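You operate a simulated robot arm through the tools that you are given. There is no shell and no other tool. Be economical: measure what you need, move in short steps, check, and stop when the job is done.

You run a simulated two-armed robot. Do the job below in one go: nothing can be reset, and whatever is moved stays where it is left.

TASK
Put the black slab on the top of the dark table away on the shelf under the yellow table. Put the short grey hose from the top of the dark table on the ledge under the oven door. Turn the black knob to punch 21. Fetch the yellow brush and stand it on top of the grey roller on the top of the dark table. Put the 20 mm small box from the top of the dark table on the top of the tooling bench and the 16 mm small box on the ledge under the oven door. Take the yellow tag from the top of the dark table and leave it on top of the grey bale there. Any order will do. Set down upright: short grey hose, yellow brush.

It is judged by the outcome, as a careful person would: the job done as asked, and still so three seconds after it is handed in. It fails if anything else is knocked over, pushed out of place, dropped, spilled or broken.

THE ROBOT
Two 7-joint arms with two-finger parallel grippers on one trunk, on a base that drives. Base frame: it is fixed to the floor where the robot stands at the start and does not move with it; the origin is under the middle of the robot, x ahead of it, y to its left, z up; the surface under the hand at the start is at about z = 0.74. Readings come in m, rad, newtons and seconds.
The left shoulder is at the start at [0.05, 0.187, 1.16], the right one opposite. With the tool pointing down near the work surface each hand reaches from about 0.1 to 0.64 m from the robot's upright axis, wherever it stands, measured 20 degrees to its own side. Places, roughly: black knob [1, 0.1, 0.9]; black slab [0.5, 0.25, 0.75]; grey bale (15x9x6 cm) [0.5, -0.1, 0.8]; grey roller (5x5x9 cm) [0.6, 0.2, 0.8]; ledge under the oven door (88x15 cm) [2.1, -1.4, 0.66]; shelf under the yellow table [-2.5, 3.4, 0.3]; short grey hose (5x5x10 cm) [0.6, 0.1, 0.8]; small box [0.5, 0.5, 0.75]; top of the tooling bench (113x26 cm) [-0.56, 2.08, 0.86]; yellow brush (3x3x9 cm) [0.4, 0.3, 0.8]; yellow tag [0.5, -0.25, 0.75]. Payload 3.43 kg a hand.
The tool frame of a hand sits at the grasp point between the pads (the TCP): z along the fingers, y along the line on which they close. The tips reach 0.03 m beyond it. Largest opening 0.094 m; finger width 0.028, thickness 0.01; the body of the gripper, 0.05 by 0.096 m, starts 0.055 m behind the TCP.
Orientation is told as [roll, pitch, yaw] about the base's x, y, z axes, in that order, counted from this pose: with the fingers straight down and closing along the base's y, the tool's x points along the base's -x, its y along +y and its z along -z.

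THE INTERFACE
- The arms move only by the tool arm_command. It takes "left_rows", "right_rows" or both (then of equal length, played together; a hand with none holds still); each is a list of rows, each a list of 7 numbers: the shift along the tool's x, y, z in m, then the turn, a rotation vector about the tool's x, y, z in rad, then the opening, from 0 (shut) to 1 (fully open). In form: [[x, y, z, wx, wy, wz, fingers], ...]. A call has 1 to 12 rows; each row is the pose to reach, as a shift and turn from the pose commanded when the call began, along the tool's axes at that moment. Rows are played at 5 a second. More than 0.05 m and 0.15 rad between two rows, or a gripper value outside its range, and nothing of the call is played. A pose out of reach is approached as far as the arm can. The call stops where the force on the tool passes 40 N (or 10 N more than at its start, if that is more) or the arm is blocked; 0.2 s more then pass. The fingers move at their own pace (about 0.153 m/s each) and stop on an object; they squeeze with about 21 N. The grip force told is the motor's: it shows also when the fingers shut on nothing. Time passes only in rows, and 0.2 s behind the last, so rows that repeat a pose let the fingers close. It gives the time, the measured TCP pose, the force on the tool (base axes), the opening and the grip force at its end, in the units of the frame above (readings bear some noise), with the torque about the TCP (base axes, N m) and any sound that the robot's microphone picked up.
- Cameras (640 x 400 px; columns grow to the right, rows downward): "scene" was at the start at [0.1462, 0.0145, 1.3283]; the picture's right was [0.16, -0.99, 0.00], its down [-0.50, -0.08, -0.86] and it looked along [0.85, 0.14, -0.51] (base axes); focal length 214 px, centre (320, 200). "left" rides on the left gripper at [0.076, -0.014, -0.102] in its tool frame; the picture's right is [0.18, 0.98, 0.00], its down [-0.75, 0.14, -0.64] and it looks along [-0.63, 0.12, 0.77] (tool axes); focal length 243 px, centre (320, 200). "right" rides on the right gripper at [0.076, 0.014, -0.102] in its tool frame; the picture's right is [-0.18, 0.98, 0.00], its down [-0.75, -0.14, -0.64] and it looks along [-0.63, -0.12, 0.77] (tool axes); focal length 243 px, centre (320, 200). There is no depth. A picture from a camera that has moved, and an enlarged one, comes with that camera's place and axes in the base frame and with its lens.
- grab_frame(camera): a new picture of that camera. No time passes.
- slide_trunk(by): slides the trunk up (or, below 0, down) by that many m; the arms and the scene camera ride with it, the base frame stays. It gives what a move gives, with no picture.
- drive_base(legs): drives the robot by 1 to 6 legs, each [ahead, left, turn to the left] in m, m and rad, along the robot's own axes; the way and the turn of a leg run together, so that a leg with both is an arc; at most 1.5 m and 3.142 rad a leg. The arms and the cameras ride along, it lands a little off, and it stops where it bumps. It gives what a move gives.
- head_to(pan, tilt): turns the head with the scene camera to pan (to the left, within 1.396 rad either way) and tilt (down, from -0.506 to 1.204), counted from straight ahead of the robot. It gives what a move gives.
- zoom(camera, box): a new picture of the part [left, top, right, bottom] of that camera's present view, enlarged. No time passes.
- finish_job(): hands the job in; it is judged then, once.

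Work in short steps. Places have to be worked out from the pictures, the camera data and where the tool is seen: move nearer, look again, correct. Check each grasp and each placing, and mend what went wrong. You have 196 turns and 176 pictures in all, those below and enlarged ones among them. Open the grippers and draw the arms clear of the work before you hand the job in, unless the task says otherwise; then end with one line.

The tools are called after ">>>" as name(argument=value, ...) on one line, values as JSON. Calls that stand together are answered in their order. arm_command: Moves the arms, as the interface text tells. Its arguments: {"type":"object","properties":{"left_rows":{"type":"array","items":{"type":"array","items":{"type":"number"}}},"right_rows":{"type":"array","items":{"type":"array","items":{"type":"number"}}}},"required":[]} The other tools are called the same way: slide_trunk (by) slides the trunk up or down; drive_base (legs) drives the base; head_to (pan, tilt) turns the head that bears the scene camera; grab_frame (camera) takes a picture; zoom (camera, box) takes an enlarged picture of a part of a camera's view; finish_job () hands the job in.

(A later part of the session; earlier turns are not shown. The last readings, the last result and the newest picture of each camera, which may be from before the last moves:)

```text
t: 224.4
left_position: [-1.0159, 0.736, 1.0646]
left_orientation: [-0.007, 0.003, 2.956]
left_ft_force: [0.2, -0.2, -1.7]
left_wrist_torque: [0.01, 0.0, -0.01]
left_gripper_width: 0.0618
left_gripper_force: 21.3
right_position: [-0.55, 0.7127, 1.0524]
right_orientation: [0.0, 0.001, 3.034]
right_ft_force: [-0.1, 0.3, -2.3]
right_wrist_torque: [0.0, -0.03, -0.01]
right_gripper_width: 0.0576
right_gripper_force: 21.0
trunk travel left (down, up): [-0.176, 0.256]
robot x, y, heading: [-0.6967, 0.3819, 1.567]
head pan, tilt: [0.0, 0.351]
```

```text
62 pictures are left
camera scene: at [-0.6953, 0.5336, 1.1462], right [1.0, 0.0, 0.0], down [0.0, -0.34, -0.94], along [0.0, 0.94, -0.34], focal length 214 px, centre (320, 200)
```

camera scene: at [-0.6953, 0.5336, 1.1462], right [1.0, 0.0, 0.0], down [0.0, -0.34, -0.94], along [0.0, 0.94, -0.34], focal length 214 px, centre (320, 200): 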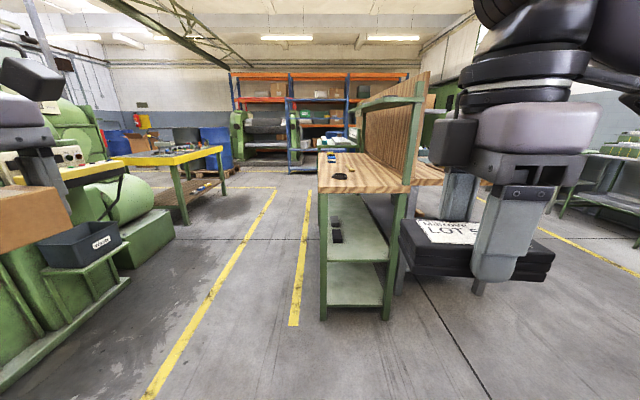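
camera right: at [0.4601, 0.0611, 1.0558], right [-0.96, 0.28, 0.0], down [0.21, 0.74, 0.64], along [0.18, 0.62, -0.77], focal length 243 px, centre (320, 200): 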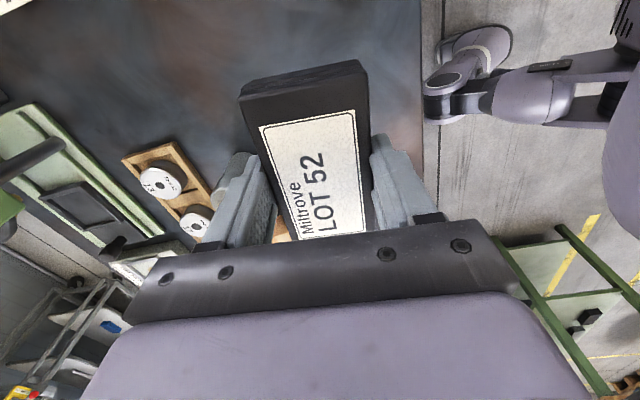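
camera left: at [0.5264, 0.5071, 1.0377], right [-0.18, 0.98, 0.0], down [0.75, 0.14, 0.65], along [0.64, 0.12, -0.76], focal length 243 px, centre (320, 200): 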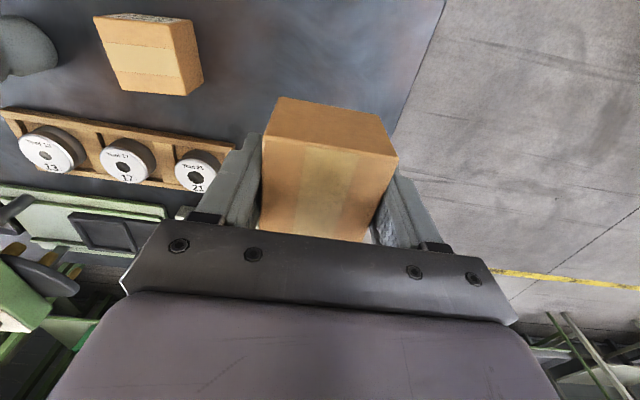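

The tooling bench's top is the long strip along y, about 26 cm deep between its west edge (x≈−0.69) and the plywood board. I'll approach from the west side, so I drive to (−1.3,1.75) and turn to face it.

>>> drive_base(legs=[[0, 0.5, 0], [1.3, 0, 0]])

>>> grab_frame(camera="scene")

```text
t: 235.4
left_position: [-1.5134, 2.0326, 1.0647]
left_orientation: [-0.007, 0.003, 2.96]
left_ft_force: [-0.2, -0.4, -1.5]
left_wrist_torque: [0.01, 0.01, -0.03]
left_gripper_width: 0.0619
left_gripper_force: 21.2
right_position: [-1.0471, 2.0098, 1.0511]
right_orientation: [0.0, 0.001, 3.038]
right_ft_force: [0.1, 0.0, -2.0]
right_wrist_torque: [-0.02, -0.05, -0.01]
right_gripper_width: 0.0579
right_gripper_force: 20.8
trunk travel left (down, up): [-0.176, 0.256]
robot x, y, heading: [-1.1936, 1.6764, 1.571]
head pan, tilt: [0.0, 0.351]
```

```text
61 pictures are left
camera scene: at [-1.1926, 1.8306, 1.1462], right [1.0, 0.0, 0.0], down [0.0, -0.34, -0.94], along [0.0, 0.94, -0.34], focal length 214 px, centre (320, 200)
```

scene: 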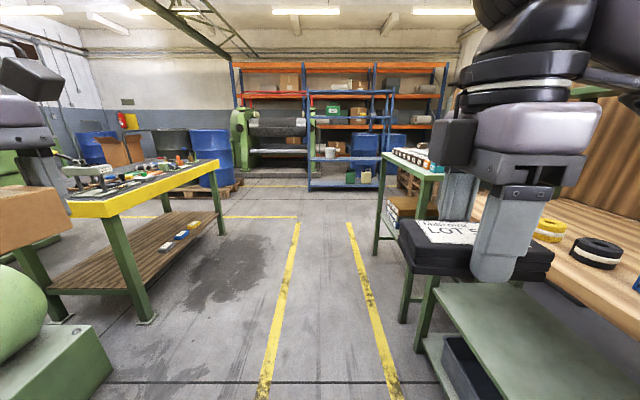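

I see the yellow table (right side at x≈−2.2, y 2.75–3.85, top ≈0.74) with its open shelf at z≈0.3. Now I turn to face the tooling bench.

>>> drive_base(legs=[[0, 0, -1.57]])

>>> head_to(pan=0.0, tilt=0.6)

>>> grab_frame(camera="scene")

```text
t: 239.7
left_position: [-0.8295, 1.9911, 1.0654]
left_orientation: [-0.006, -0.002, 1.361]
left_ft_force: [0.0, 0.4, -1.1]
left_wrist_torque: [0.0, 0.0, 0.02]
left_gripper_width: 0.0616
left_gripper_force: 20.7
right_position: [-0.8639, 1.5253, 1.0516]
right_orientation: [0.001, -0.001, 1.439]
right_ft_force: [0.1, 0.3, -2.7]
right_wrist_torque: [0.01, 0.01, -0.01]
right_gripper_width: 0.0576
right_gripper_force: 20.3
trunk travel left (down, up): [-0.176, 0.256]
robot x, y, heading: [-1.1915, 1.6763, -0.026]
head pan, tilt: [0.0, 0.351]
```

```text
t: 240.5
left_position: [-0.8294, 1.9919, 1.0658]
left_orientation: [-0.006, 0.003, 1.362]
left_ft_force: [1.1, -0.8, -1.0]
left_wrist_torque: [0.03, -0.02, 0.01]
left_gripper_width: 0.062
left_gripper_force: 20.9
right_position: [-0.8641, 1.5264, 1.0519]
right_orientation: [0.0, 0.0, 1.438]
right_ft_force: [-0.6, 0.1, -2.1]
right_wrist_torque: [-0.01, 0.0, -0.03]
right_gripper_width: 0.0578
right_gripper_force: 21.0
trunk travel left (down, up): [-0.176, 0.256]
robot x, y, heading: [-1.1914, 1.6809, -0.03]
head pan, tilt: [0.0, 0.6]
```

```text
60 pictures are left
camera scene: at [-1.0456, 1.6746, 1.1235], right [-0.03, -1.0, 0.0], down [-0.56, 0.02, -0.83], along [0.82, -0.02, -0.56], focal length 214 px, centre (320, 200)
```

scene: 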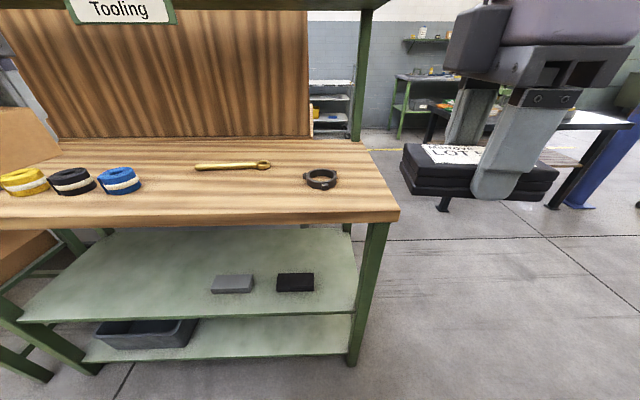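

Signs confirm "Tooling". There's free space at about (−0.63,1.96) in front of the wrench. I bring the 20 mm box there.

>>> arm_command(left_rows=[[-0.002, -0.04, 0, 0, 0, -0.04, 0], [-0.004, -0.08, 0, 0, 0, -0.08, 0], [-0.006, -0.12, 0, 0, 0, -0.12, 0], [-0.008, -0.16, 0, 0, 0, -0.16, 0], [-0.01, -0.202, 0, 0, 0, -0.2, 0], [-0.01, -0.202, 0.04, 0, 0, -0.2, 0], [-0.01, -0.202, 0.08, 0, 0, -0.2, 0], [-0.01, -0.202, 0.12, 0, 0, -0.2, 0], [-0.01, -0.202, 0.15, 0, 0, -0.2, 0]])

>>> grab_frame(camera="scene")

```text
t: 242.5
left_position: [-0.6302, 1.9571, 0.9136]
left_orientation: [-0.008, 0.004, 1.563]
left_ft_force: [1.3, -0.3, -1.6]
left_wrist_torque: [0.0, -0.01, 0.01]
left_gripper_width: 0.0618
left_gripper_force: 20.7
left hand out of reach, approached as far as the arm can: row 4, 5, 6, 7
right_position: [-0.864, 1.526, 1.0528]
right_orientation: [0.001, 0.0, 1.438]
right_ft_force: [-0.6, 0.6, -2.8]
right_wrist_torque: [-0.01, 0.01, -0.02]
right_gripper_width: 0.0578
right_gripper_force: 21.3
trunk travel left (down, up): [-0.176, 0.256]
robot x, y, heading: [-1.1893, 1.6777, -0.033]
head pan, tilt: [0.0, 0.6]
```

```text
59 pictures are left
camera scene: at [-1.0455, 1.6746, 1.1234], right [-0.03, -1.0, 0.0], down [-0.56, 0.02, -0.82], along [0.82, -0.02, -0.57], focal length 214 px, centre (320, 200)
```

scene: 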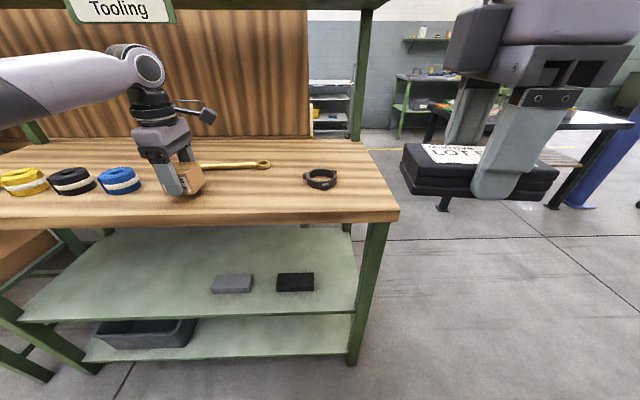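

>>> arm_command(left_rows=[[0, 0, 0.008, 0, 0, 0, 0], [0, 0, 0.013, 0, 0, 0, 0], [0, 0, 0.016, 0, 0, 0, 0], [0, 0, 0.019, 0, 0, 0, 0]])

```text
t: 243.5
left_position: [-0.6293, 1.9572, 0.8964]
left_orientation: [-0.007, 0.003, 1.563]
left_ft_force: [0.0, 0.1, 0.1]
left_wrist_torque: [0.01, 0.01, 0.0]
left_gripper_width: 0.0619
left_gripper_force: 20.9
right_position: [-0.8641, 1.5259, 1.0515]
right_orientation: [0.002, 0.001, 1.439]
right_ft_force: [0.6, -0.5, -3.1]
right_wrist_torque: [0.03, -0.01, 0.02]
right_gripper_width: 0.0577
right_gripper_force: 20.8
trunk travel left (down, up): [-0.176, 0.256]
robot x, y, heading: [-1.1926, 1.6799, -0.027]
head pan, tilt: [0.0, 0.6]
```

>>> arm_command(left_rows=[[0, 0, 0.002, 0, 0, 0, 0], [0, 0, 0.004, 0, 0, 0, 0], [0, 0, 0.005, 0, 0, 0, 0]])

```text
t: 244.3
left_position: [-0.6271, 1.9573, 0.8952]
left_orientation: [-0.013, 0.001, 1.559]
left_ft_force: [3.0, 0.7, 14.3]
left_wrist_torque: [0.41, 0.18, -0.06]
left_gripper_width: 0.062
left_gripper_force: 20.8
right_position: [-0.8645, 1.5251, 1.052]
right_orientation: [-0.001, 0.002, 1.436]
right_ft_force: [1.0, -0.3, -1.1]
right_wrist_torque: [-0.03, 0.04, 0.03]
right_gripper_width: 0.0575
right_gripper_force: 20.6
trunk travel left (down, up): [-0.176, 0.256]
robot x, y, heading: [-1.1916, 1.676, -0.031]
head pan, tilt: [0.0, 0.6]
```

Contact with the bench (14 N). I ease off 3 mm, open, rise, and look.

>>> arm_command(left_rows=[[0, 0, -0.003, 0, 0, 0, 0], [0, 0, -0.003, 0, 0, 0, 0.75], [0, 0, -0.003, 0, 0, 0, 0.9], [0, 0, -0.003, 0, 0, 0, 0.9], [0, 0, -0.04, 0, 0, 0, 0.9], [0, 0, -0.08, 0, 0, 0, 1], [0, 0, -0.12, 0, 0, 0, 1], [0, 0.04, -0.15, 0, 0, 0, 1], [0, 0.08, -0.16, 0, 0, 0, 1], [0, 0.12, -0.16, 0, 0, 0, 1], [0, 0.16, -0.16, 0, 0, 0, 1], [0, 0.2, -0.16, 0, 0, 0, 1]])

>>> grab_frame(camera="scene")

```text
t: 246.9
left_position: [-0.8307, 1.9609, 1.0487]
left_orientation: [-0.007, 0.002, 1.563]
left_ft_force: [-0.3, 0.2, -0.8]
left_wrist_torque: [-0.02, 0.03, -0.02]
left_gripper_width: 0.0938
left_gripper_force: 0.1
left hand out of reach, approached as far as the arm can: row 6, 7, 8
right_position: [-0.8642, 1.5264, 1.0521]
right_orientation: [0.0, -0.001, 1.437]
right_ft_force: [0.8, -0.2, -2.1]
right_wrist_torque: [-0.03, 0.02, 0.01]
right_gripper_width: 0.0577
right_gripper_force: 20.9
trunk travel left (down, up): [-0.176, 0.256]
robot x, y, heading: [-1.1926, 1.6795, -0.029]
head pan, tilt: [0.0, 0.6]
```

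```text
58 pictures are left
camera scene: at [-1.046, 1.6745, 1.1235], right [-0.03, -1.0, 0.0], down [-0.56, 0.02, -0.83], along [0.82, -0.02, -0.56], focal length 214 px, centre (320, 200)
```

scene: 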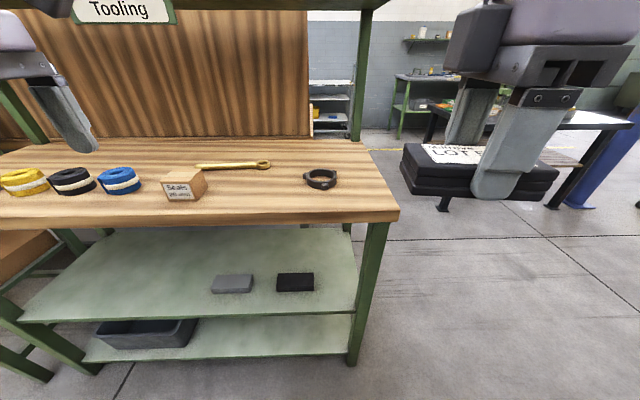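

>>> zoom(camera="scene", box=[150, 160, 230, 210])

```text
8.00 times, centred on (190, 185) of scene
camera zoom: at [-1.046, 1.6745, 1.1235], right [-0.03, -1.0, 0.0], down [-0.56, 0.02, -0.83], along [0.82, -0.02, -0.56], focal length 1716 px, centre (1360, 320)
```

zoom: 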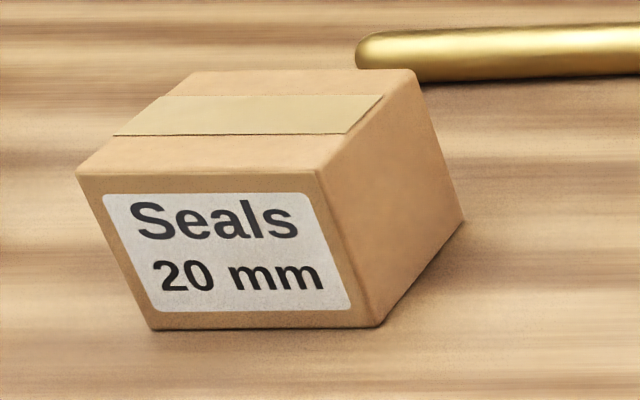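

Confirmed: "Seals 20 mm" is on the tooling bench. Next I set the slab temporarily on the bench between the ring and the box, to regrasp it with a tilted hand.

>>> arm_command(right_rows=[[-0.025, -0.016, 0.0, 0, 0, 0.12, 0], [-0.05, -0.032, 0.0, 0, 0, 0.24, 0], [-0.076, -0.048, 0.0, 0, 0, 0.36, 0], [-0.101, -0.064, 0.0, 0, 0, 0.48, 0], [-0.126, -0.079, 0.0, 0, 0, 0.6, 0], [-0.151, -0.095, 0.0, 0, 0, 0.72, 0], [-0.176, -0.111, 0.0, 0, 0, 0.84, 0], [-0.201, -0.127, 0.0, 0, 0, 0.96, 0], [-0.227, -0.143, 0.02, 0, 0, 1.08, 0], [-0.252, -0.159, 0.04, 0, 0, 1.2, 0], [-0.277, -0.175, 0.06, 0, 0, 1.32, 0], [-0.302, -0.1907, 0.09, 0, 0, 1.44, 0]])

>>> grab_frame(camera="scene")

```text
t: 249.7
left_position: [-0.8291, 1.9607, 1.0488]
left_orientation: [-0.008, 0.002, 1.562]
left_ft_force: [-0.4, 0.4, -0.8]
left_wrist_torque: [0.03, 0.01, 0.03]
left_gripper_width: 0.094
left_gripper_force: 0.1
right_position: [-0.7011, 1.7369, 0.9625]
right_orientation: [0.03, -0.003, -0.04]
right_ft_force: [0.6, 0.2, -1.7]
right_wrist_torque: [-0.03, 0.04, -0.02]
right_gripper_width: 0.0576
right_gripper_force: 21.0
right hand out of reach, approached as far as the arm can: row 8, 9, 10, 11, 12
trunk travel left (down, up): [-0.176, 0.256]
robot x, y, heading: [-1.1923, 1.6779, -0.03]
head pan, tilt: [0.0, 0.6]
stopped in row 12 (right hand): the arm was blocked; the commanded pose is now the measured one
```

```text
56 pictures are left
camera scene: at [-1.0456, 1.6744, 1.1234], right [-0.03, -1.0, 0.0], down [-0.56, 0.02, -0.82], along [0.82, -0.02, -0.57], focal length 214 px, centre (320, 200)
```

scene: 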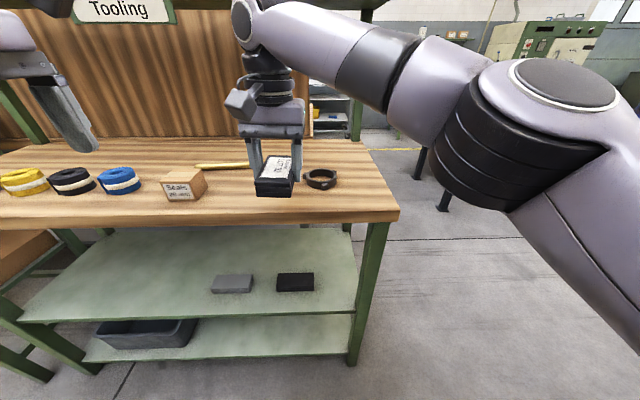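

The right arm hit a posture limit. I lift slightly and shift the base left and forward a little to gain reach.

>>> arm_command(right_rows=[[0, 0, -0.02, -0.03, 0, 0, 0], [0, 0, -0.03, -0.03, 0, 0, 0]])

>>> drive_base(legs=[[0.06, 0.1, 0.02]])

>>> grab_frame(camera="scene")

>>> grab_frame(camera="right")

```text
t: 250.3
left_position: [-0.8306, 1.9612, 1.0483]
left_orientation: [-0.006, 0.002, 1.564]
left_ft_force: [-0.5, -0.2, -0.3]
left_wrist_torque: [0.0, 0.01, 0.04]
left_gripper_width: 0.0939
left_gripper_force: 0.0
right_position: [-0.6896, 1.7196, 0.9841]
right_orientation: [0.064, 0.019, -0.078]
right_ft_force: [-0.1, -0.1, -2.4]
right_wrist_torque: [-0.01, -0.03, 0.01]
right_gripper_width: 0.0576
right_gripper_force: 21.1
trunk travel left (down, up): [-0.176, 0.256]
robot x, y, heading: [-1.19, 1.6774, -0.03]
head pan, tilt: [0.0, 0.6]
```

```text
t: 251.8
left_position: [-0.7737, 2.0652, 1.0483]
left_orientation: [-0.006, 0.003, 1.583]
left_ft_force: [-1.1, -0.5, 0.0]
left_wrist_torque: [0.03, 0.0, -0.03]
left_gripper_width: 0.094
left_gripper_force: 0.1
right_position: [-0.6298, 1.8266, 0.9905]
right_orientation: [0.071, 0.012, -0.054]
right_ft_force: [0.4, 0.9, -2.1]
right_wrist_torque: [-0.02, -0.01, 0.0]
right_gripper_width: 0.0575
right_gripper_force: 20.4
trunk travel left (down, up): [-0.176, 0.256]
robot x, y, heading: [-1.1246, 1.7758, -0.011]
head pan, tilt: [0.0, 0.6]
```

```text
55 pictures are left
camera scene: at [-0.9843, 1.7742, 1.1234], right [-0.01, -1.0, 0.0], down [-0.57, 0.01, -0.82], along [0.82, -0.01, -0.57], focal length 214 px, centre (320, 200)
```

scene: 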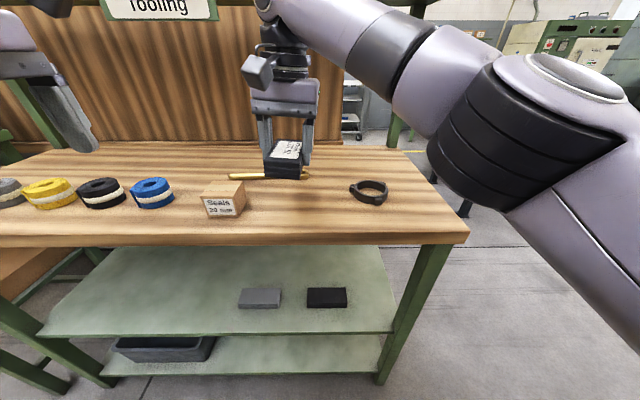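

```text
54 pictures are left
camera right: at [-0.7027, 1.8389, 1.094], right [0.24, 0.97, 0.07], down [0.75, -0.23, 0.62], along [0.62, -0.1, -0.78], focal length 243 px, centre (320, 200)
```

right: 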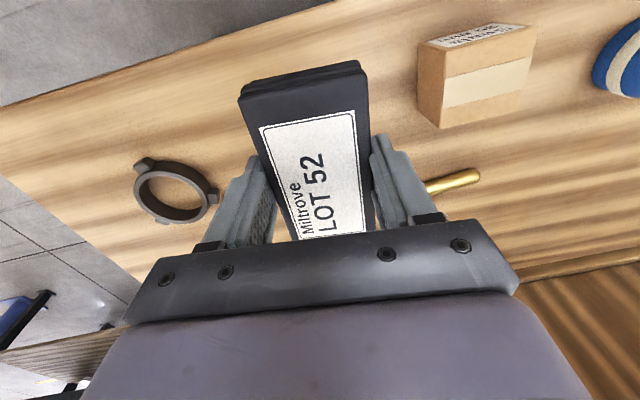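

I level the hand, move slightly back and to the right, and lower toward the bench.

>>> arm_command(right_rows=[[0.01, -0.015, 0, 0.035, -0.006, 0, 0], [0.02, -0.027, 0.02, 0.071, -0.012, 0.03, 0], [0.02, -0.027, 0.05, 0.071, -0.012, 0.03, 0], [0.02, -0.027, 0.08, 0.071, -0.012, 0.03, 0]])

>>> zoom(camera="scene", box=[200, 100, 400, 230])

```text
t: 252.8
left_position: [-0.7728, 2.0639, 1.0499]
left_orientation: [-0.008, 0.003, 1.581]
left_ft_force: [-0.3, 0.2, 0.1]
left_wrist_torque: [-0.01, 0.01, 0.03]
left_gripper_width: 0.0939
left_gripper_force: 0.1
right_position: [-0.6507, 1.8077, 0.9083]
right_orientation: [0.002, 0.0, -0.087]
right_ft_force: [0.1, -0.1, -2.1]
right_wrist_torque: [0.03, 0.0, 0.0]
right_gripper_width: 0.0577
right_gripper_force: 21.0
trunk travel left (down, up): [-0.176, 0.256]
robot x, y, heading: [-1.1309, 1.7728, -0.009]
head pan, tilt: [0.0, 0.6]
```

```text
3.08 times, centred on (300, 165) of scene
camera zoom: at [-0.9843, 1.7741, 1.1234], right [-0.01, -1.0, 0.0], down [-0.57, 0.01, -0.82], along [0.82, -0.01, -0.57], focal length 660 px, centre (382, 308)
```

zoom: 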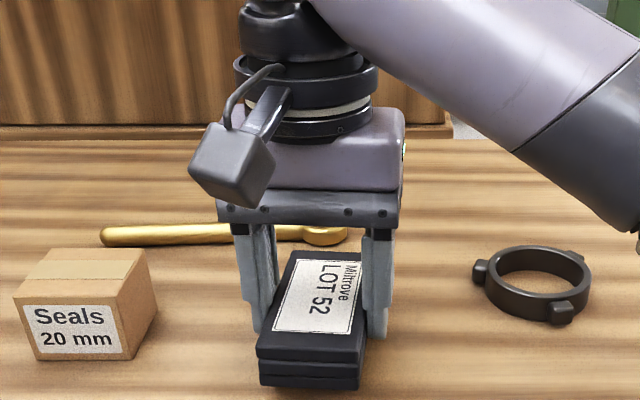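

>>> arm_command(right_rows=[[0, 0, 0.006, 0, 0, 0, 0], [0, 0, 0.01, 0, 0, 0, 0], [0, 0, 0.013, 0, 0, 0, 0], [0, 0, 0.016, 0, 0, 0, 0]])

```text
t: 253.8
left_position: [-0.7737, 2.0639, 1.049]
left_orientation: [-0.008, 0.001, 1.581]
left_ft_force: [-0.6, -0.3, 0.4]
left_wrist_torque: [-0.02, 0.0, 0.01]
left_gripper_width: 0.094
left_gripper_force: 0.1
right_position: [-0.651, 1.8065, 0.8958]
right_orientation: [0.002, -0.004, -0.085]
right_ft_force: [3.3, -0.5, 10.0]
right_wrist_torque: [-0.35, -0.02, 0.04]
right_gripper_width: 0.0576
right_gripper_force: 20.8
trunk travel left (down, up): [-0.176, 0.256]
robot x, y, heading: [-1.1291, 1.7766, -0.008]
head pan, tilt: [0.0, 0.6]
```

Slab rests on the bench. I open, rise, and tilt the hand 45° so the fingers point forward-down.

>>> arm_command(right_rows=[[0, 0, -0.003, 0, 0, 0, 0.8], [0, 0, -0.003, 0, 0, 0, 0.9], [0, 0, -0.003, 0, 0, 0, 0.9], [0, 0, -0.04, 0, 0, 0, 0.9], [0, 0, -0.08, 0, 0, 0, 0.9], [0, 0, -0.09, 0, -0.13, 0, 0.9], [0, 0, -0.09, 0, -0.26, 0, 0.9], [0, 0, -0.09, 0, -0.39, 0, 0.9], [0, 0, -0.09, 0, -0.52, 0, 0.9], [0, 0, -0.09, 0, -0.65, 0, 0.9], [0, 0, -0.09, 0, -0.785, 0, 0.9]])

>>> grab_frame(camera="scene")

```text
t: 256.2
left_position: [-0.7732, 2.065, 1.0493]
left_orientation: [-0.008, 0.003, 1.581]
left_ft_force: [0.2, -0.4, -0.9]
left_wrist_torque: [0.03, 0.03, 0.0]
left_gripper_width: 0.094
left_gripper_force: 0.1
right_position: [-0.6515, 1.807, 0.9848]
right_orientation: [0.004, -0.786, -0.09]
right_ft_force: [-0.1, 0.3, 0.0]
right_wrist_torque: [-0.03, 0.01, 0.02]
right_gripper_width: 0.0848
right_gripper_force: 0.0
trunk travel left (down, up): [-0.176, 0.256]
robot x, y, heading: [-1.1323, 1.7746, -0.013]
head pan, tilt: [0.0, 0.6]
```

```text
52 pictures are left
camera scene: at [-0.9845, 1.774, 1.1235], right [-0.01, -1.0, 0.0], down [-0.56, 0.01, -0.83], along [0.83, -0.01, -0.56], focal length 214 px, centre (320, 200)
```

scene: 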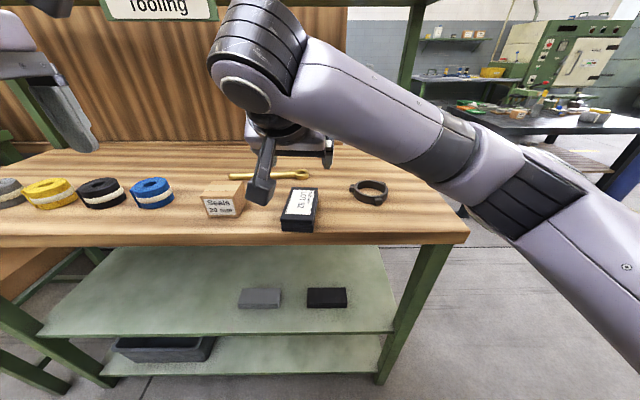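

The tilt works. I lower onto the slab in the tilted pose and grip it.

>>> arm_command(right_rows=[[0.02, 0, 0.023, 0, 0, 0, 0.9], [0.04, 0, 0.046, 0, 0, 0, 0.9], [0.052, 0, 0.061, 0, 0, 0, 0.9], [0.0582, 0, 0.0674, 0, 0, 0, 0.9]])

>>> zoom(camera="scene", box=[200, 100, 400, 230])

>>> grab_frame(camera="right")

```text
t: 257.2
left_position: [-0.7744, 2.065, 1.0492]
left_orientation: [-0.008, 0.001, 1.58]
left_ft_force: [0.4, -0.1, 1.4]
left_wrist_torque: [-0.03, -0.03, 0.0]
left_gripper_width: 0.0941
left_gripper_force: 0.0
right_position: [-0.6463, 1.8054, 0.8954]
right_orientation: [0.002, -0.788, -0.088]
right_ft_force: [-0.3, 1.2, 0.5]
right_wrist_torque: [0.03, 0.03, -0.01]
right_gripper_width: 0.0846
right_gripper_force: 0.0
trunk travel left (down, up): [-0.176, 0.256]
robot x, y, heading: [-1.1319, 1.7748, -0.011]
head pan, tilt: [0.0, 0.6]
```

```text
3.08 times, centred on (300, 165) of scene
camera zoom: at [-0.9845, 1.774, 1.1235], right [-0.01, -1.0, 0.0], down [-0.56, 0.01, -0.83], along [0.83, -0.01, -0.56], focal length 660 px, centre (382, 308)
```

zoom: 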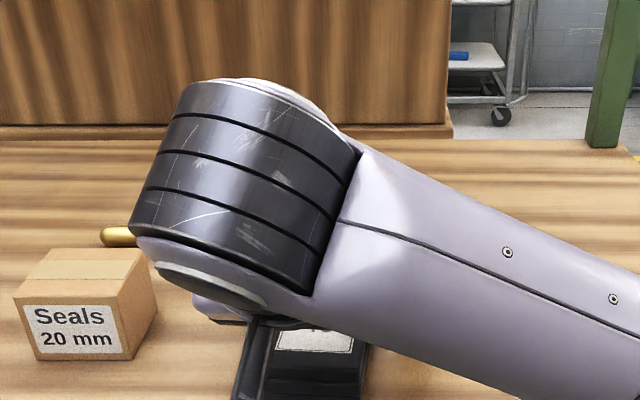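

```text
50 pictures are left
camera right: at [-0.7688, 1.832, 0.9124], right [0.21, 0.97, 0.13], down [0.07, -0.15, 0.99], along [0.97, -0.2, -0.1], focal length 243 px, centre (320, 200)
```

right: 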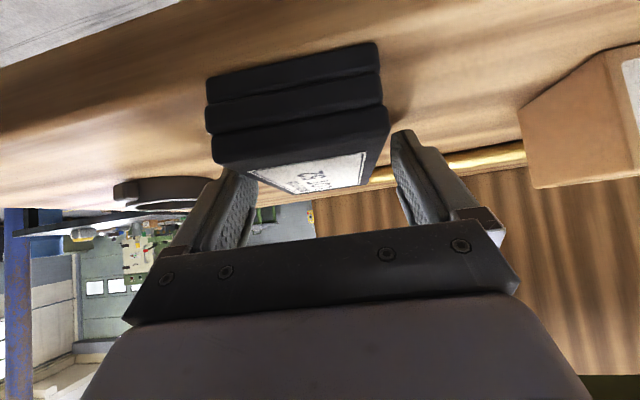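

>>> arm_command(right_rows=[[0, 0, 0, 0, 0, 0, 0.7], [0, 0, 0, 0, 0, 0, 0.4], [0, 0, 0, 0, 0, 0, 0], [0, 0, 0, 0, 0, 0, 0], [-0.015, 0, -0.015, 0, 0, 0, 0], [-0.035, 0, -0.035, 0, 0, 0, 0]])

>>> grab_frame(camera="right")

```text
t: 258.6
left_position: [-0.7734, 2.0632, 1.0489]
left_orientation: [-0.007, 0.001, 1.581]
left_ft_force: [-0.6, -0.5, 1.2]
left_wrist_torque: [0.01, 0.01, -0.01]
left_gripper_width: 0.094
left_gripper_force: 0.1
right_position: [-0.6458, 1.8047, 0.9437]
right_orientation: [0.0, -0.787, -0.084]
right_ft_force: [0.2, -0.9, -2.5]
right_wrist_torque: [0.04, 0.03, 0.01]
right_gripper_width: 0.0621
right_gripper_force: 21.5
trunk travel left (down, up): [-0.176, 0.256]
robot x, y, heading: [-1.131, 1.7776, -0.004]
head pan, tilt: [0.0, 0.6]
```

```text
49 pictures are left
camera right: at [-0.7695, 1.8316, 0.9617], right [0.21, 0.97, 0.13], down [0.07, -0.15, 0.99], along [0.97, -0.2, -0.1], focal length 243 px, centre (320, 200)
```

right: 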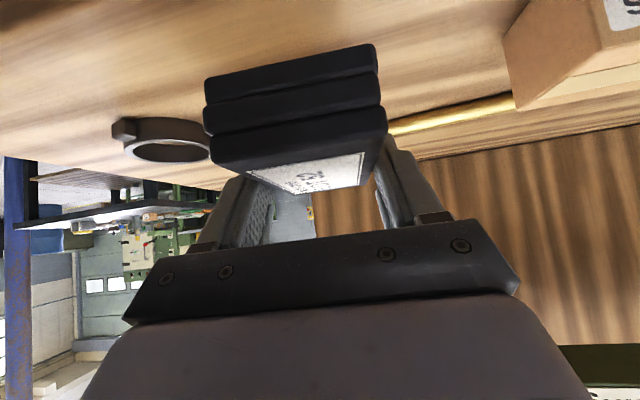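

The slab is held in the tilted grip. I retract the hand and drive toward the yellow table.

>>> arm_command(right_rows=[[-0.02, 0, -0.02, 0, 0, 0, 0], [-0.02, 0, -0.04, 0, 0, 0, 0], [0, 0, -0.075, 0, 0, 0, 0], [0.028, 0, -0.113, 0, 0, 0, 0]])

>>> drive_base(legs=[[-0.28, 0, 0], [0, 0.65, 0]])

>>> drive_base(legs=[[0, 0, 3.13]])

>>> head_to(pan=-0.3, tilt=0.55)

>>> grab_frame(camera="scene")

```text
t: 259.6
left_position: [-0.7735, 2.0645, 1.0484]
left_orientation: [-0.006, 0.002, 1.581]
left_ft_force: [-0.9, 0.0, -0.3]
left_wrist_torque: [0.0, 0.0, 0.0]
left_gripper_width: 0.0939
left_gripper_force: 0.1
right_position: [-0.746, 1.8136, 1.0046]
right_orientation: [0.001, -0.786, -0.086]
right_ft_force: [0.0, -0.4, -1.5]
right_wrist_torque: [-0.05, -0.07, 0.0]
right_gripper_width: 0.062
right_gripper_force: 21.1
trunk travel left (down, up): [-0.176, 0.256]
robot x, y, heading: [-1.1289, 1.7757, -0.005]
head pan, tilt: [0.0, 0.6]
```

```text
t: 267.3
left_position: [-1.0449, 2.7106, 1.0491]
left_orientation: [-0.009, 0.002, 1.582]
left_ft_force: [-0.2, 0.2, -0.5]
left_wrist_torque: [-0.03, -0.03, 0.02]
left_gripper_width: 0.094
left_gripper_force: 0.0
right_position: [-1.0166, 2.4603, 1.0026]
right_orientation: [0.001, -0.784, -0.086]
right_ft_force: [0.1, -1.0, -1.8]
right_wrist_torque: [0.03, 0.01, 0.0]
right_gripper_width: 0.062
right_gripper_force: 20.9
trunk travel left (down, up): [-0.176, 0.256]
robot x, y, heading: [-1.4042, 2.4162, -0.006]
head pan, tilt: [0.0, 0.6]
```

```text
t: 274.9
left_position: [-1.7685, 2.146, 1.049]
left_orientation: [-0.007, 0.001, -1.596]
left_ft_force: [-0.9, -0.9, 0.7]
left_wrist_torque: [-0.03, 0.02, -0.02]
left_gripper_width: 0.0939
left_gripper_force: 0.1
right_position: [-1.789, 2.3967, 1.0037]
right_orientation: [0.003, -0.787, 3.02]
right_ft_force: [-0.7, -0.3, -1.5]
right_wrist_torque: [-0.04, 0.0, -0.04]
right_gripper_width: 0.062
right_gripper_force: 21.1
trunk travel left (down, up): [-0.176, 0.256]
robot x, y, heading: [-1.4066, 2.4229, 3.093]
head pan, tilt: [0.0, 0.6]
```

```text
t: 275.7
left_position: [-1.7679, 2.1452, 1.0498]
left_orientation: [-0.006, 0.001, -1.596]
left_ft_force: [0.6, -0.6, 0.1]
left_wrist_torque: [0.03, 0.0, -0.02]
left_gripper_width: 0.0943
left_gripper_force: 0.0
right_position: [-1.7895, 2.3957, 1.0037]
right_orientation: [0.002, -0.785, 3.019]
right_ft_force: [0.5, 0.3, -1.7]
right_wrist_torque: [-0.01, 0.01, -0.01]
right_gripper_width: 0.062
right_gripper_force: 21.7
trunk travel left (down, up): [-0.176, 0.256]
robot x, y, heading: [-1.401, 2.4192, 3.097]
head pan, tilt: [-0.3, 0.55]
```

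```text
48 pictures are left
camera scene: at [-1.5461, 2.4542, 1.1279], right [0.34, 0.94, 0.0], down [0.49, -0.18, -0.85], along [-0.8, 0.29, -0.52], focal length 214 px, centre (320, 200)
```

scene: 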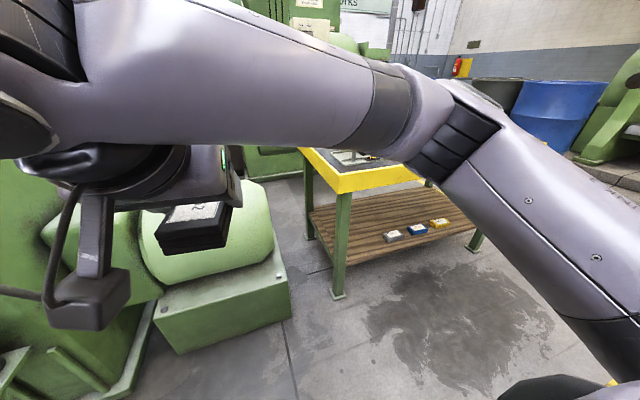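

The shelf edge is at x≈−2.19, with three small items at y 3.16–3.37. I'll place the slab beyond them at y≈3.6. I drive north along the table first.

>>> drive_base(legs=[[0, -0.98, 0.045]])

>>> head_to(pan=0.15, tilt=0.75)

>>> grab_frame(camera="scene")

```text
t: 284.6
left_position: [-1.7367, 3.0964, 1.0494]
left_orientation: [-0.008, 0.003, -1.529]
left_ft_force: [0.0, 0.2, 0.5]
left_wrist_torque: [-0.01, 0.02, -0.03]
left_gripper_width: 0.0941
left_gripper_force: 0.1
right_position: [-1.774, 3.3449, 1.0042]
right_orientation: [0.001, -0.784, 3.085]
right_ft_force: [0.6, -0.6, -1.1]
right_wrist_torque: [0.02, -0.01, -0.01]
right_gripper_width: 0.0621
right_gripper_force: 20.8
trunk travel left (down, up): [-0.176, 0.256]
robot x, y, heading: [-1.3915, 3.3976, -3.117]
head pan, tilt: [-0.3, 0.55]
```

```text
t: 285.5
left_position: [-1.7379, 3.0956, 1.0497]
left_orientation: [-0.008, 0.001, -1.531]
left_ft_force: [-0.4, 1.0, 0.1]
left_wrist_torque: [0.0, -0.01, -0.03]
left_gripper_width: 0.0943
left_gripper_force: 0.1
right_position: [-1.7738, 3.3456, 1.0037]
right_orientation: [0.002, -0.786, 3.084]
right_ft_force: [0.0, 0.7, -1.5]
right_wrist_torque: [0.0, 0.0, 0.03]
right_gripper_width: 0.0619
right_gripper_force: 21.2
trunk travel left (down, up): [-0.176, 0.256]
robot x, y, heading: [-1.3887, 3.3912, -3.121]
head pan, tilt: [0.15, 0.75]
```

```text
47 pictures are left
camera scene: at [-1.5315, 3.3811, 1.1106], right [-0.17, 0.99, 0.0], down [0.67, 0.12, -0.73], along [-0.72, -0.12, -0.68], focal length 214 px, centre (320, 200)
```

scene: 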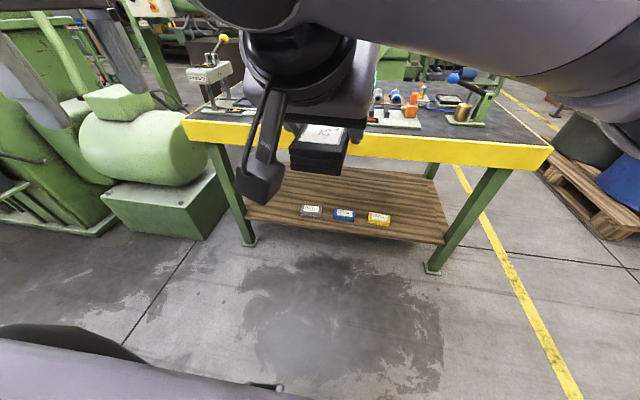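

The free gap is y 2.90–3.16, left of the white item. I'll place the slab at y≈3.03, so I shift the base accordingly and lower the trunk.

>>> drive_base(legs=[[0, 0.5, -0.02]])

>>> slide_trunk(by=-0.17)

>>> arm_command(right_rows=[[0.03, 0.0, 0.03, 0, 0, 0, 0], [0.06, -0.02, 0.06, 0, 0, 0, 0], [0.09, -0.04, 0.09, 0, 0, 0, 0], [0.12, -0.06, 0.12, 0, 0, 0, 0], [0.15, -0.08, 0.15, 0, 0, 0, 0], [0.18, -0.1, 0.18, 0, 0, 0, 0], [0.21, -0.12, 0.21, 0, 0, 0, 0]])

>>> grab_frame(camera="scene")

```text
t: 290.5
left_position: [-1.7397, 2.5977, 1.0479]
left_orientation: [-0.006, 0.001, -1.552]
left_ft_force: [0.3, -0.2, 0.2]
left_wrist_torque: [0.04, -0.02, 0.05]
left_gripper_width: 0.0941
left_gripper_force: 0.2
right_position: [-1.7704, 2.8478, 1.0044]
right_orientation: [0.003, -0.786, 3.061]
right_ft_force: [-0.1, -0.3, -2.4]
right_wrist_torque: [0.01, -0.01, 0.01]
right_gripper_width: 0.0618
right_gripper_force: 21.3
trunk travel left (down, up): [-0.176, 0.256]
robot x, y, heading: [-1.3853, 2.8892, 3.139]
head pan, tilt: [0.15, 0.75]
```

```text
t: 292.4
left_position: [-1.7395, 2.5974, 0.8792]
left_orientation: [-0.007, 0.003, -1.553]
left_ft_force: [-0.5, -0.4, -0.1]
left_wrist_torque: [0.0, -0.02, -0.02]
left_gripper_width: 0.094
left_gripper_force: 0.0
right_position: [-1.7719, 2.8476, 0.8337]
right_orientation: [0.002, -0.783, 3.062]
right_ft_force: [-0.1, 0.0, -3.0]
right_wrist_torque: [-0.02, 0.01, 0.01]
right_gripper_width: 0.062
right_gripper_force: 21.1
trunk travel left (down, up): [-0.006, 0.426]
robot x, y, heading: [-1.3876, 2.8919, 3.137]
head pan, tilt: [0.15, 0.75]
```

```text
t: 294.0
left_position: [-1.7389, 2.5977, 0.8789]
left_orientation: [-0.007, 0.002, -1.553]
left_ft_force: [-0.8, -0.4, 0.0]
left_wrist_torque: [0.01, -0.03, 0.01]
left_gripper_width: 0.0941
left_gripper_force: 0.0
right_position: [-1.7609, 2.9693, 0.5345]
right_orientation: [0.001, -0.784, 3.063]
right_ft_force: [0.0, -0.7, -2.2]
right_wrist_torque: [-0.02, 0.0, 0.01]
right_gripper_width: 0.0621
right_gripper_force: 21.0
trunk travel left (down, up): [-0.006, 0.426]
robot x, y, heading: [-1.3836, 2.89, 3.138]
head pan, tilt: [0.15, 0.75]
```

```text
46 pictures are left
camera scene: at [-1.5271, 2.8773, 0.9406], right [-0.15, 0.99, 0.0], down [0.67, 0.1, -0.73], along [-0.72, -0.11, -0.68], focal length 214 px, centre (320, 200)
```

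scene: 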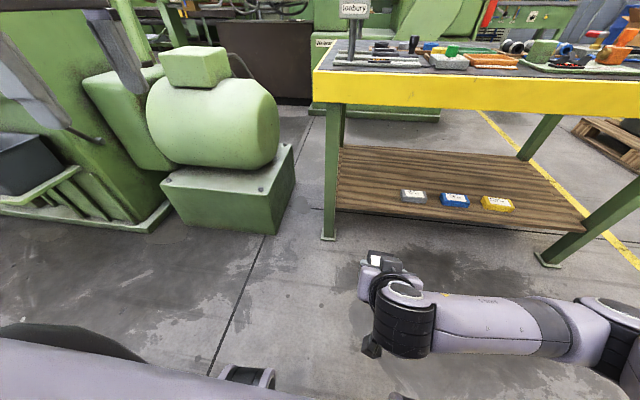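

The right hand gets low enough. I lower it to z≈0.40 while tucking the left hand up and back, then drive forward 0.24.

>>> arm_command(right_rows=[[0.03, -0.02, 0.03, 0, 0, 0, 0], [0.06, -0.04, 0.06, 0, 0, 0, 0], [0.095, -0.055, 0.095, 0, 0, 0, 0]], left_rows=[[0, 0.03, -0.03, 0, 0, 0, 1], [0, 0.06, -0.07, 0, 0, 0, 1], [0, 0.09, -0.1, 0, 0, 0, 1]])

>>> drive_base(legs=[[0.22, 0, 0]])

>>> grab_frame(camera="scene")

>>> grab_frame(camera="right")

```text
refused: row 3 steps farther than a row can; nothing moved
```

```text
t: 295.7
left_position: [-1.9626, 2.5997, 0.8793]
left_orientation: [-0.008, 0.001, -1.554]
left_ft_force: [0.6, -1.4, -0.3]
left_wrist_torque: [-0.01, 0.0, 0.0]
left_gripper_width: 0.0941
left_gripper_force: 0.2
right_position: [-1.9835, 2.9707, 0.5344]
right_orientation: [0.003, -0.785, 3.06]
right_ft_force: [-0.4, 0.7, -3.0]
right_wrist_torque: [0.03, 0.02, 0.01]
right_gripper_width: 0.0621
right_gripper_force: 21.6
trunk travel left (down, up): [-0.006, 0.426]
robot x, y, heading: [-1.6063, 2.8941, 3.139]
head pan, tilt: [0.15, 0.75]
```

```text
45 pictures are left
camera scene: at [-1.7495, 2.8785, 0.9405], right [-0.14, 0.99, 0.0], down [0.67, 0.1, -0.73], along [-0.72, -0.11, -0.68], focal length 214 px, centre (320, 200)
```

scene: 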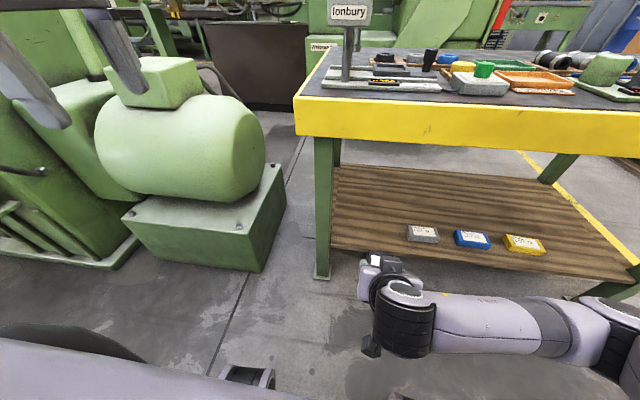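

```text
44 pictures are left
camera right: at [-1.8574, 2.9473, 0.5529], right [-0.21, -0.97, 0.13], down [-0.07, 0.15, 0.99], along [-0.98, 0.2, -0.1], focal length 243 px, centre (320, 200)
```

right: 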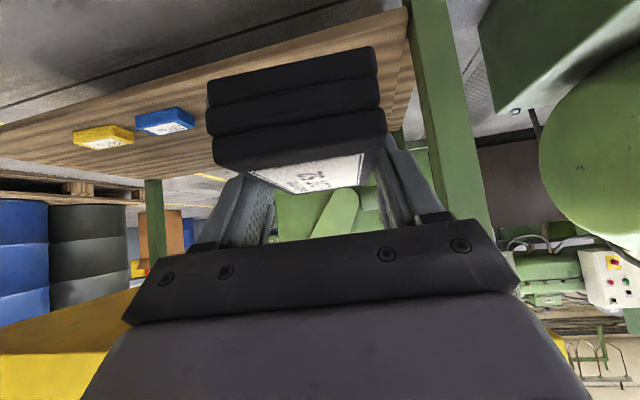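

>>> arm_command(right_rows=[[0.03, 0, 0.03, 0, 0, 0, 0], [0.06, 0, 0.06, 0, 0, 0, 0], [0.085, 0, 0.085, 0, 0, 0, 0], [0.095, 0, 0.095, 0, 0, 0, 0]], left_rows=[[0, 0.02, -0.03, 0, 0, 0, 1], [0, 0.04, -0.06, 0, 0, 0, 1], [0, 0.06, -0.09, 0, 0, 0, 1], [0, 0.08, -0.11, 0, 0, 0, 1]])

>>> grab_frame(camera="right")

```text
t: 296.9
left_position: [-1.8826, 2.6011, 0.9832]
left_orientation: [-0.006, 0.001, -1.557]
left_ft_force: [0.4, 0.0, 0.0]
left_wrist_torque: [-0.05, 0.01, -0.03]
left_gripper_width: 0.0941
left_gripper_force: 0.2
right_position: [-2.0249, 2.9848, 0.4307]
right_orientation: [0.015, -0.876, 3.02]
right_ft_force: [-0.1, -0.1, -3.2]
right_wrist_torque: [0.0, 0.0, 0.04]
right_gripper_width: 0.0621
right_gripper_force: 20.9
trunk travel left (down, up): [-0.006, 0.426]
robot x, y, heading: [-1.6051, 2.8892, 3.137]
head pan, tilt: [0.15, 0.75]
stopped in row 4 (right hand): the arm was blocked; the commanded pose is now the measured one
```

```text
43 pictures are left
camera right: at [-1.8987, 2.9571, 0.4367], right [-0.23, -0.96, 0.15], down [0.03, 0.15, 0.99], along [-0.97, 0.23, -0.01], focal length 243 px, centre (320, 200)
```

right: 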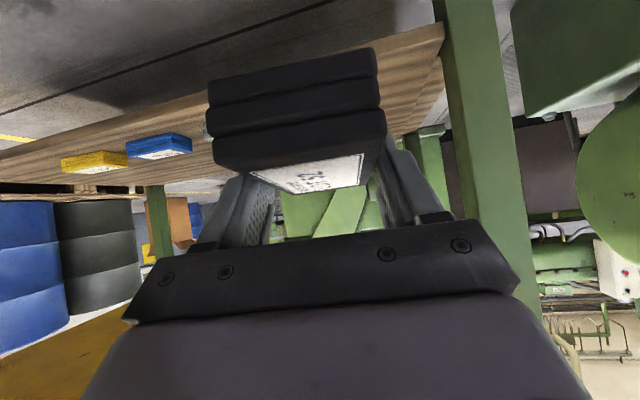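

The arm met a joint limit when folded, and the tilt shifted to 50°. I extend forward over the shelf now, restoring the 45° tilt.

>>> arm_command(right_rows=[[-0.027, 0, 0.032, 0, 0.015, 0, 0], [-0.053, 0, 0.064, 0, 0.03, 0, 0], [-0.08, 0, 0.096, 0, 0.05, 0, 0], [-0.107, 0, 0.128, 0, 0.07, 0, 0], [-0.133, 0, 0.16, 0, 0.09, 0, 0], [-0.16, 0, 0.192, 0, 0.09, 0, 0]])

>>> grab_frame(camera="right")

>>> grab_frame(camera="scene")

```text
t: 298.3
left_position: [-1.8821, 2.5997, 0.9882]
left_orientation: [-0.008, 0.001, -1.555]
left_ft_force: [-0.4, -0.2, -0.5]
left_wrist_torque: [0.0, -0.01, -0.01]
left_gripper_width: 0.0941
left_gripper_force: 0.1
right_position: [-2.2713, 3.0092, 0.4331]
right_orientation: [0.018, -0.781, 3.025]
right_ft_force: [0.2, 0.5, -1.9]
right_wrist_torque: [0.01, 0.03, 0.0]
right_gripper_width: 0.0621
right_gripper_force: 21.5
trunk travel left (down, up): [-0.006, 0.426]
robot x, y, heading: [-1.6055, 2.8907, 3.133]
head pan, tilt: [0.15, 0.75]
```

```text
42 pictures are left
camera right: at [-2.146, 2.9826, 0.4518], right [-0.24, -0.96, 0.14], down [-0.07, 0.16, 0.98], along [-0.97, 0.22, -0.1], focal length 243 px, centre (320, 200)
```

right: 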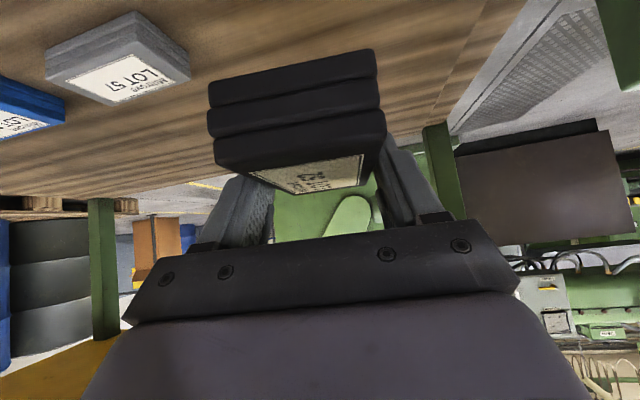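

```text
41 pictures are left
camera scene: at [-1.7497, 2.8788, 0.9404], right [-0.14, 0.99, 0.0], down [0.68, 0.1, -0.73], along [-0.72, -0.11, -0.68], focal length 214 px, centre (320, 200)
```

scene: 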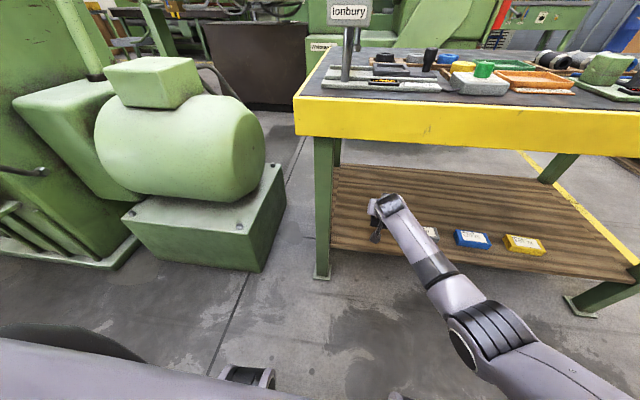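

Over the shelf, in the free gap. I lower toward the shelf.

>>> arm_command(right_rows=[[0.012, 0, 0.028, 0, 0, 0, 0], [0.027, 0, 0.053, 0, 0, 0, 0], [0.037, 0, 0.071, 0, 0, 0, 0], [0.042, 0, 0.078, 0, 0, 0, 0]])

>>> grab_frame(camera="right")

```text
t: 299.3
left_position: [-1.8823, 2.6007, 0.9878]
left_orientation: [-0.007, 0.003, -1.554]
left_ft_force: [0.0, 0.5, -0.4]
left_wrist_torque: [0.0, -0.04, 0.02]
left_gripper_width: 0.0937
left_gripper_force: 0.1
right_position: [-2.2809, 3.0192, 0.3648]
right_orientation: [0.016, -0.784, 3.023]
right_ft_force: [0.6, 0.3, -1.3]
right_wrist_torque: [0.0, 0.03, -0.02]
right_gripper_width: 0.0619
right_gripper_force: 20.8
right hand out of reach, approached as far as the arm can: row 2, 3, 4
trunk travel left (down, up): [-0.006, 0.426]
robot x, y, heading: [-1.607, 2.8878, 3.143]
head pan, tilt: [0.15, 0.75]
```

```text
40 pictures are left
camera right: at [-2.1564, 2.9922, 0.3836], right [-0.24, -0.96, 0.14], down [-0.06, 0.16, 0.99], along [-0.97, 0.22, -0.1], focal length 243 px, centre (320, 200)
```

right: 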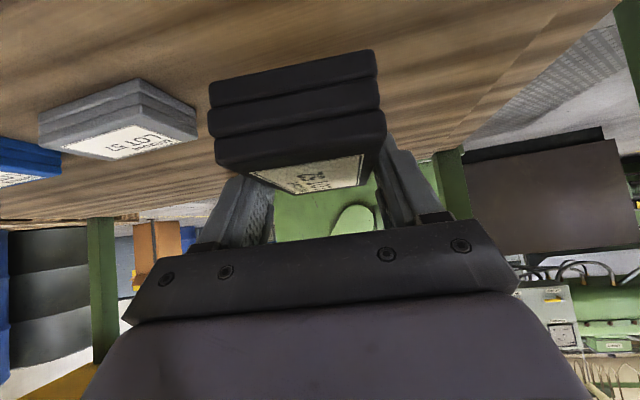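

The arm is at its limit 3 cm above the shelf. I nudge the base forward 6 cm and then lower while drawing back.

>>> drive_base(legs=[[0.06, 0, 0]])

>>> arm_command(right_rows=[[0.02, 0, -0.01, 0, 0, 0, 0], [0.04, 0, -0.015, 0, 0, 0, 0], [0.05, 0, -0.01, 0, 0, 0, 0]])

```text
t: 300.3
left_position: [-1.9422, 2.6006, 0.9875]
left_orientation: [-0.007, 0.001, -1.556]
left_ft_force: [-0.2, 0.8, -0.2]
left_wrist_torque: [-0.01, -0.01, -0.01]
left_gripper_width: 0.0939
left_gripper_force: 0.1
right_position: [-2.3419, 3.02, 0.366]
right_orientation: [0.015, -0.784, 3.02]
right_ft_force: [0.2, -0.7, -1.9]
right_wrist_torque: [0.01, -0.01, 0.05]
right_gripper_width: 0.0621
right_gripper_force: 21.3
trunk travel left (down, up): [-0.006, 0.426]
robot x, y, heading: [-1.6678, 2.8904, 3.138]
head pan, tilt: [0.15, 0.75]
```

```text
t: 301.1
left_position: [-1.9428, 2.6023, 0.9889]
left_orientation: [-0.006, 0.001, -1.558]
left_ft_force: [-0.2, -0.4, -0.7]
left_wrist_torque: [0.0, -0.03, 0.0]
left_gripper_width: 0.0939
left_gripper_force: 0.0
right_position: [-2.2994, 3.0163, 0.3368]
right_orientation: [0.014, -0.783, 3.022]
right_ft_force: [-0.8, -0.5, -2.3]
right_wrist_torque: [-0.02, -0.01, -0.01]
right_gripper_width: 0.0618
right_gripper_force: 21.0
trunk travel left (down, up): [-0.006, 0.426]
robot x, y, heading: [-1.6641, 2.8896, 3.138]
head pan, tilt: [0.15, 0.75]
```

>>> arm_command(right_rows=[[0.0015, 0, 0.0015, 0, 0, 0, 0], [0.003, 0, 0.003, 0, 0, 0, 0], [0.0045, 0, 0.0045, 0, 0, 0, 0]])

>>> grab_frame(camera="right")

```text
t: 301.9
left_position: [-1.9439, 2.6004, 0.9878]
left_orientation: [-0.007, 0.0, -1.558]
left_ft_force: [0.9, 0.0, 0.4]
left_wrist_torque: [-0.01, 0.02, -0.02]
left_gripper_width: 0.0941
left_gripper_force: 0.0
right_position: [-2.3009, 3.0154, 0.3306]
right_orientation: [0.014, -0.782, 3.02]
right_ft_force: [0.5, 0.6, -2.4]
right_wrist_torque: [0.0, -0.02, -0.01]
right_gripper_width: 0.0619
right_gripper_force: 20.7
trunk travel left (down, up): [-0.006, 0.426]
robot x, y, heading: [-1.6693, 2.8917, 3.134]
head pan, tilt: [0.15, 0.75]
```

```text
39 pictures are left
camera right: at [-2.1744, 2.9881, 0.3489], right [-0.24, -0.96, 0.14], down [-0.06, 0.16, 0.99], along [-0.97, 0.23, -0.1], focal length 243 px, centre (320, 200)
```

right: 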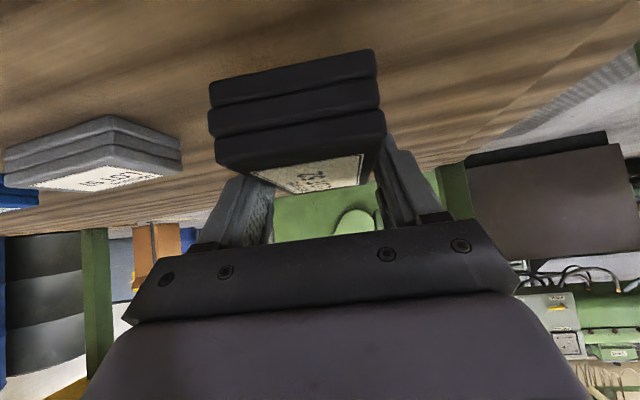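

>>> arm_command(right_rows=[[0.0015, 0, 0.0015, 0, 0, 0, 0], [0.003, 0, 0.003, 0, 0, 0, 0], [0.0045, 0, 0.0045, 0, 0, 0, 0], [0.006, 0, 0.006, 0, 0, 0, 0]])

```text
t: 302.9
left_position: [-1.9424, 2.6006, 0.9881]
left_orientation: [-0.007, 0.0, -1.558]
left_ft_force: [0.4, 0.0, -0.2]
left_wrist_torque: [-0.02, 0.02, 0.02]
left_gripper_width: 0.0939
left_gripper_force: 0.0
right_position: [-2.2993, 3.0148, 0.3208]
right_orientation: [0.014, -0.782, 3.021]
right_ft_force: [-0.2, -0.4, -3.0]
right_wrist_torque: [0.02, 0.0, -0.03]
right_gripper_width: 0.0619
right_gripper_force: 21.0
trunk travel left (down, up): [-0.006, 0.426]
robot x, y, heading: [-1.6691, 2.8878, 3.136]
head pan, tilt: [0.15, 0.75]
```

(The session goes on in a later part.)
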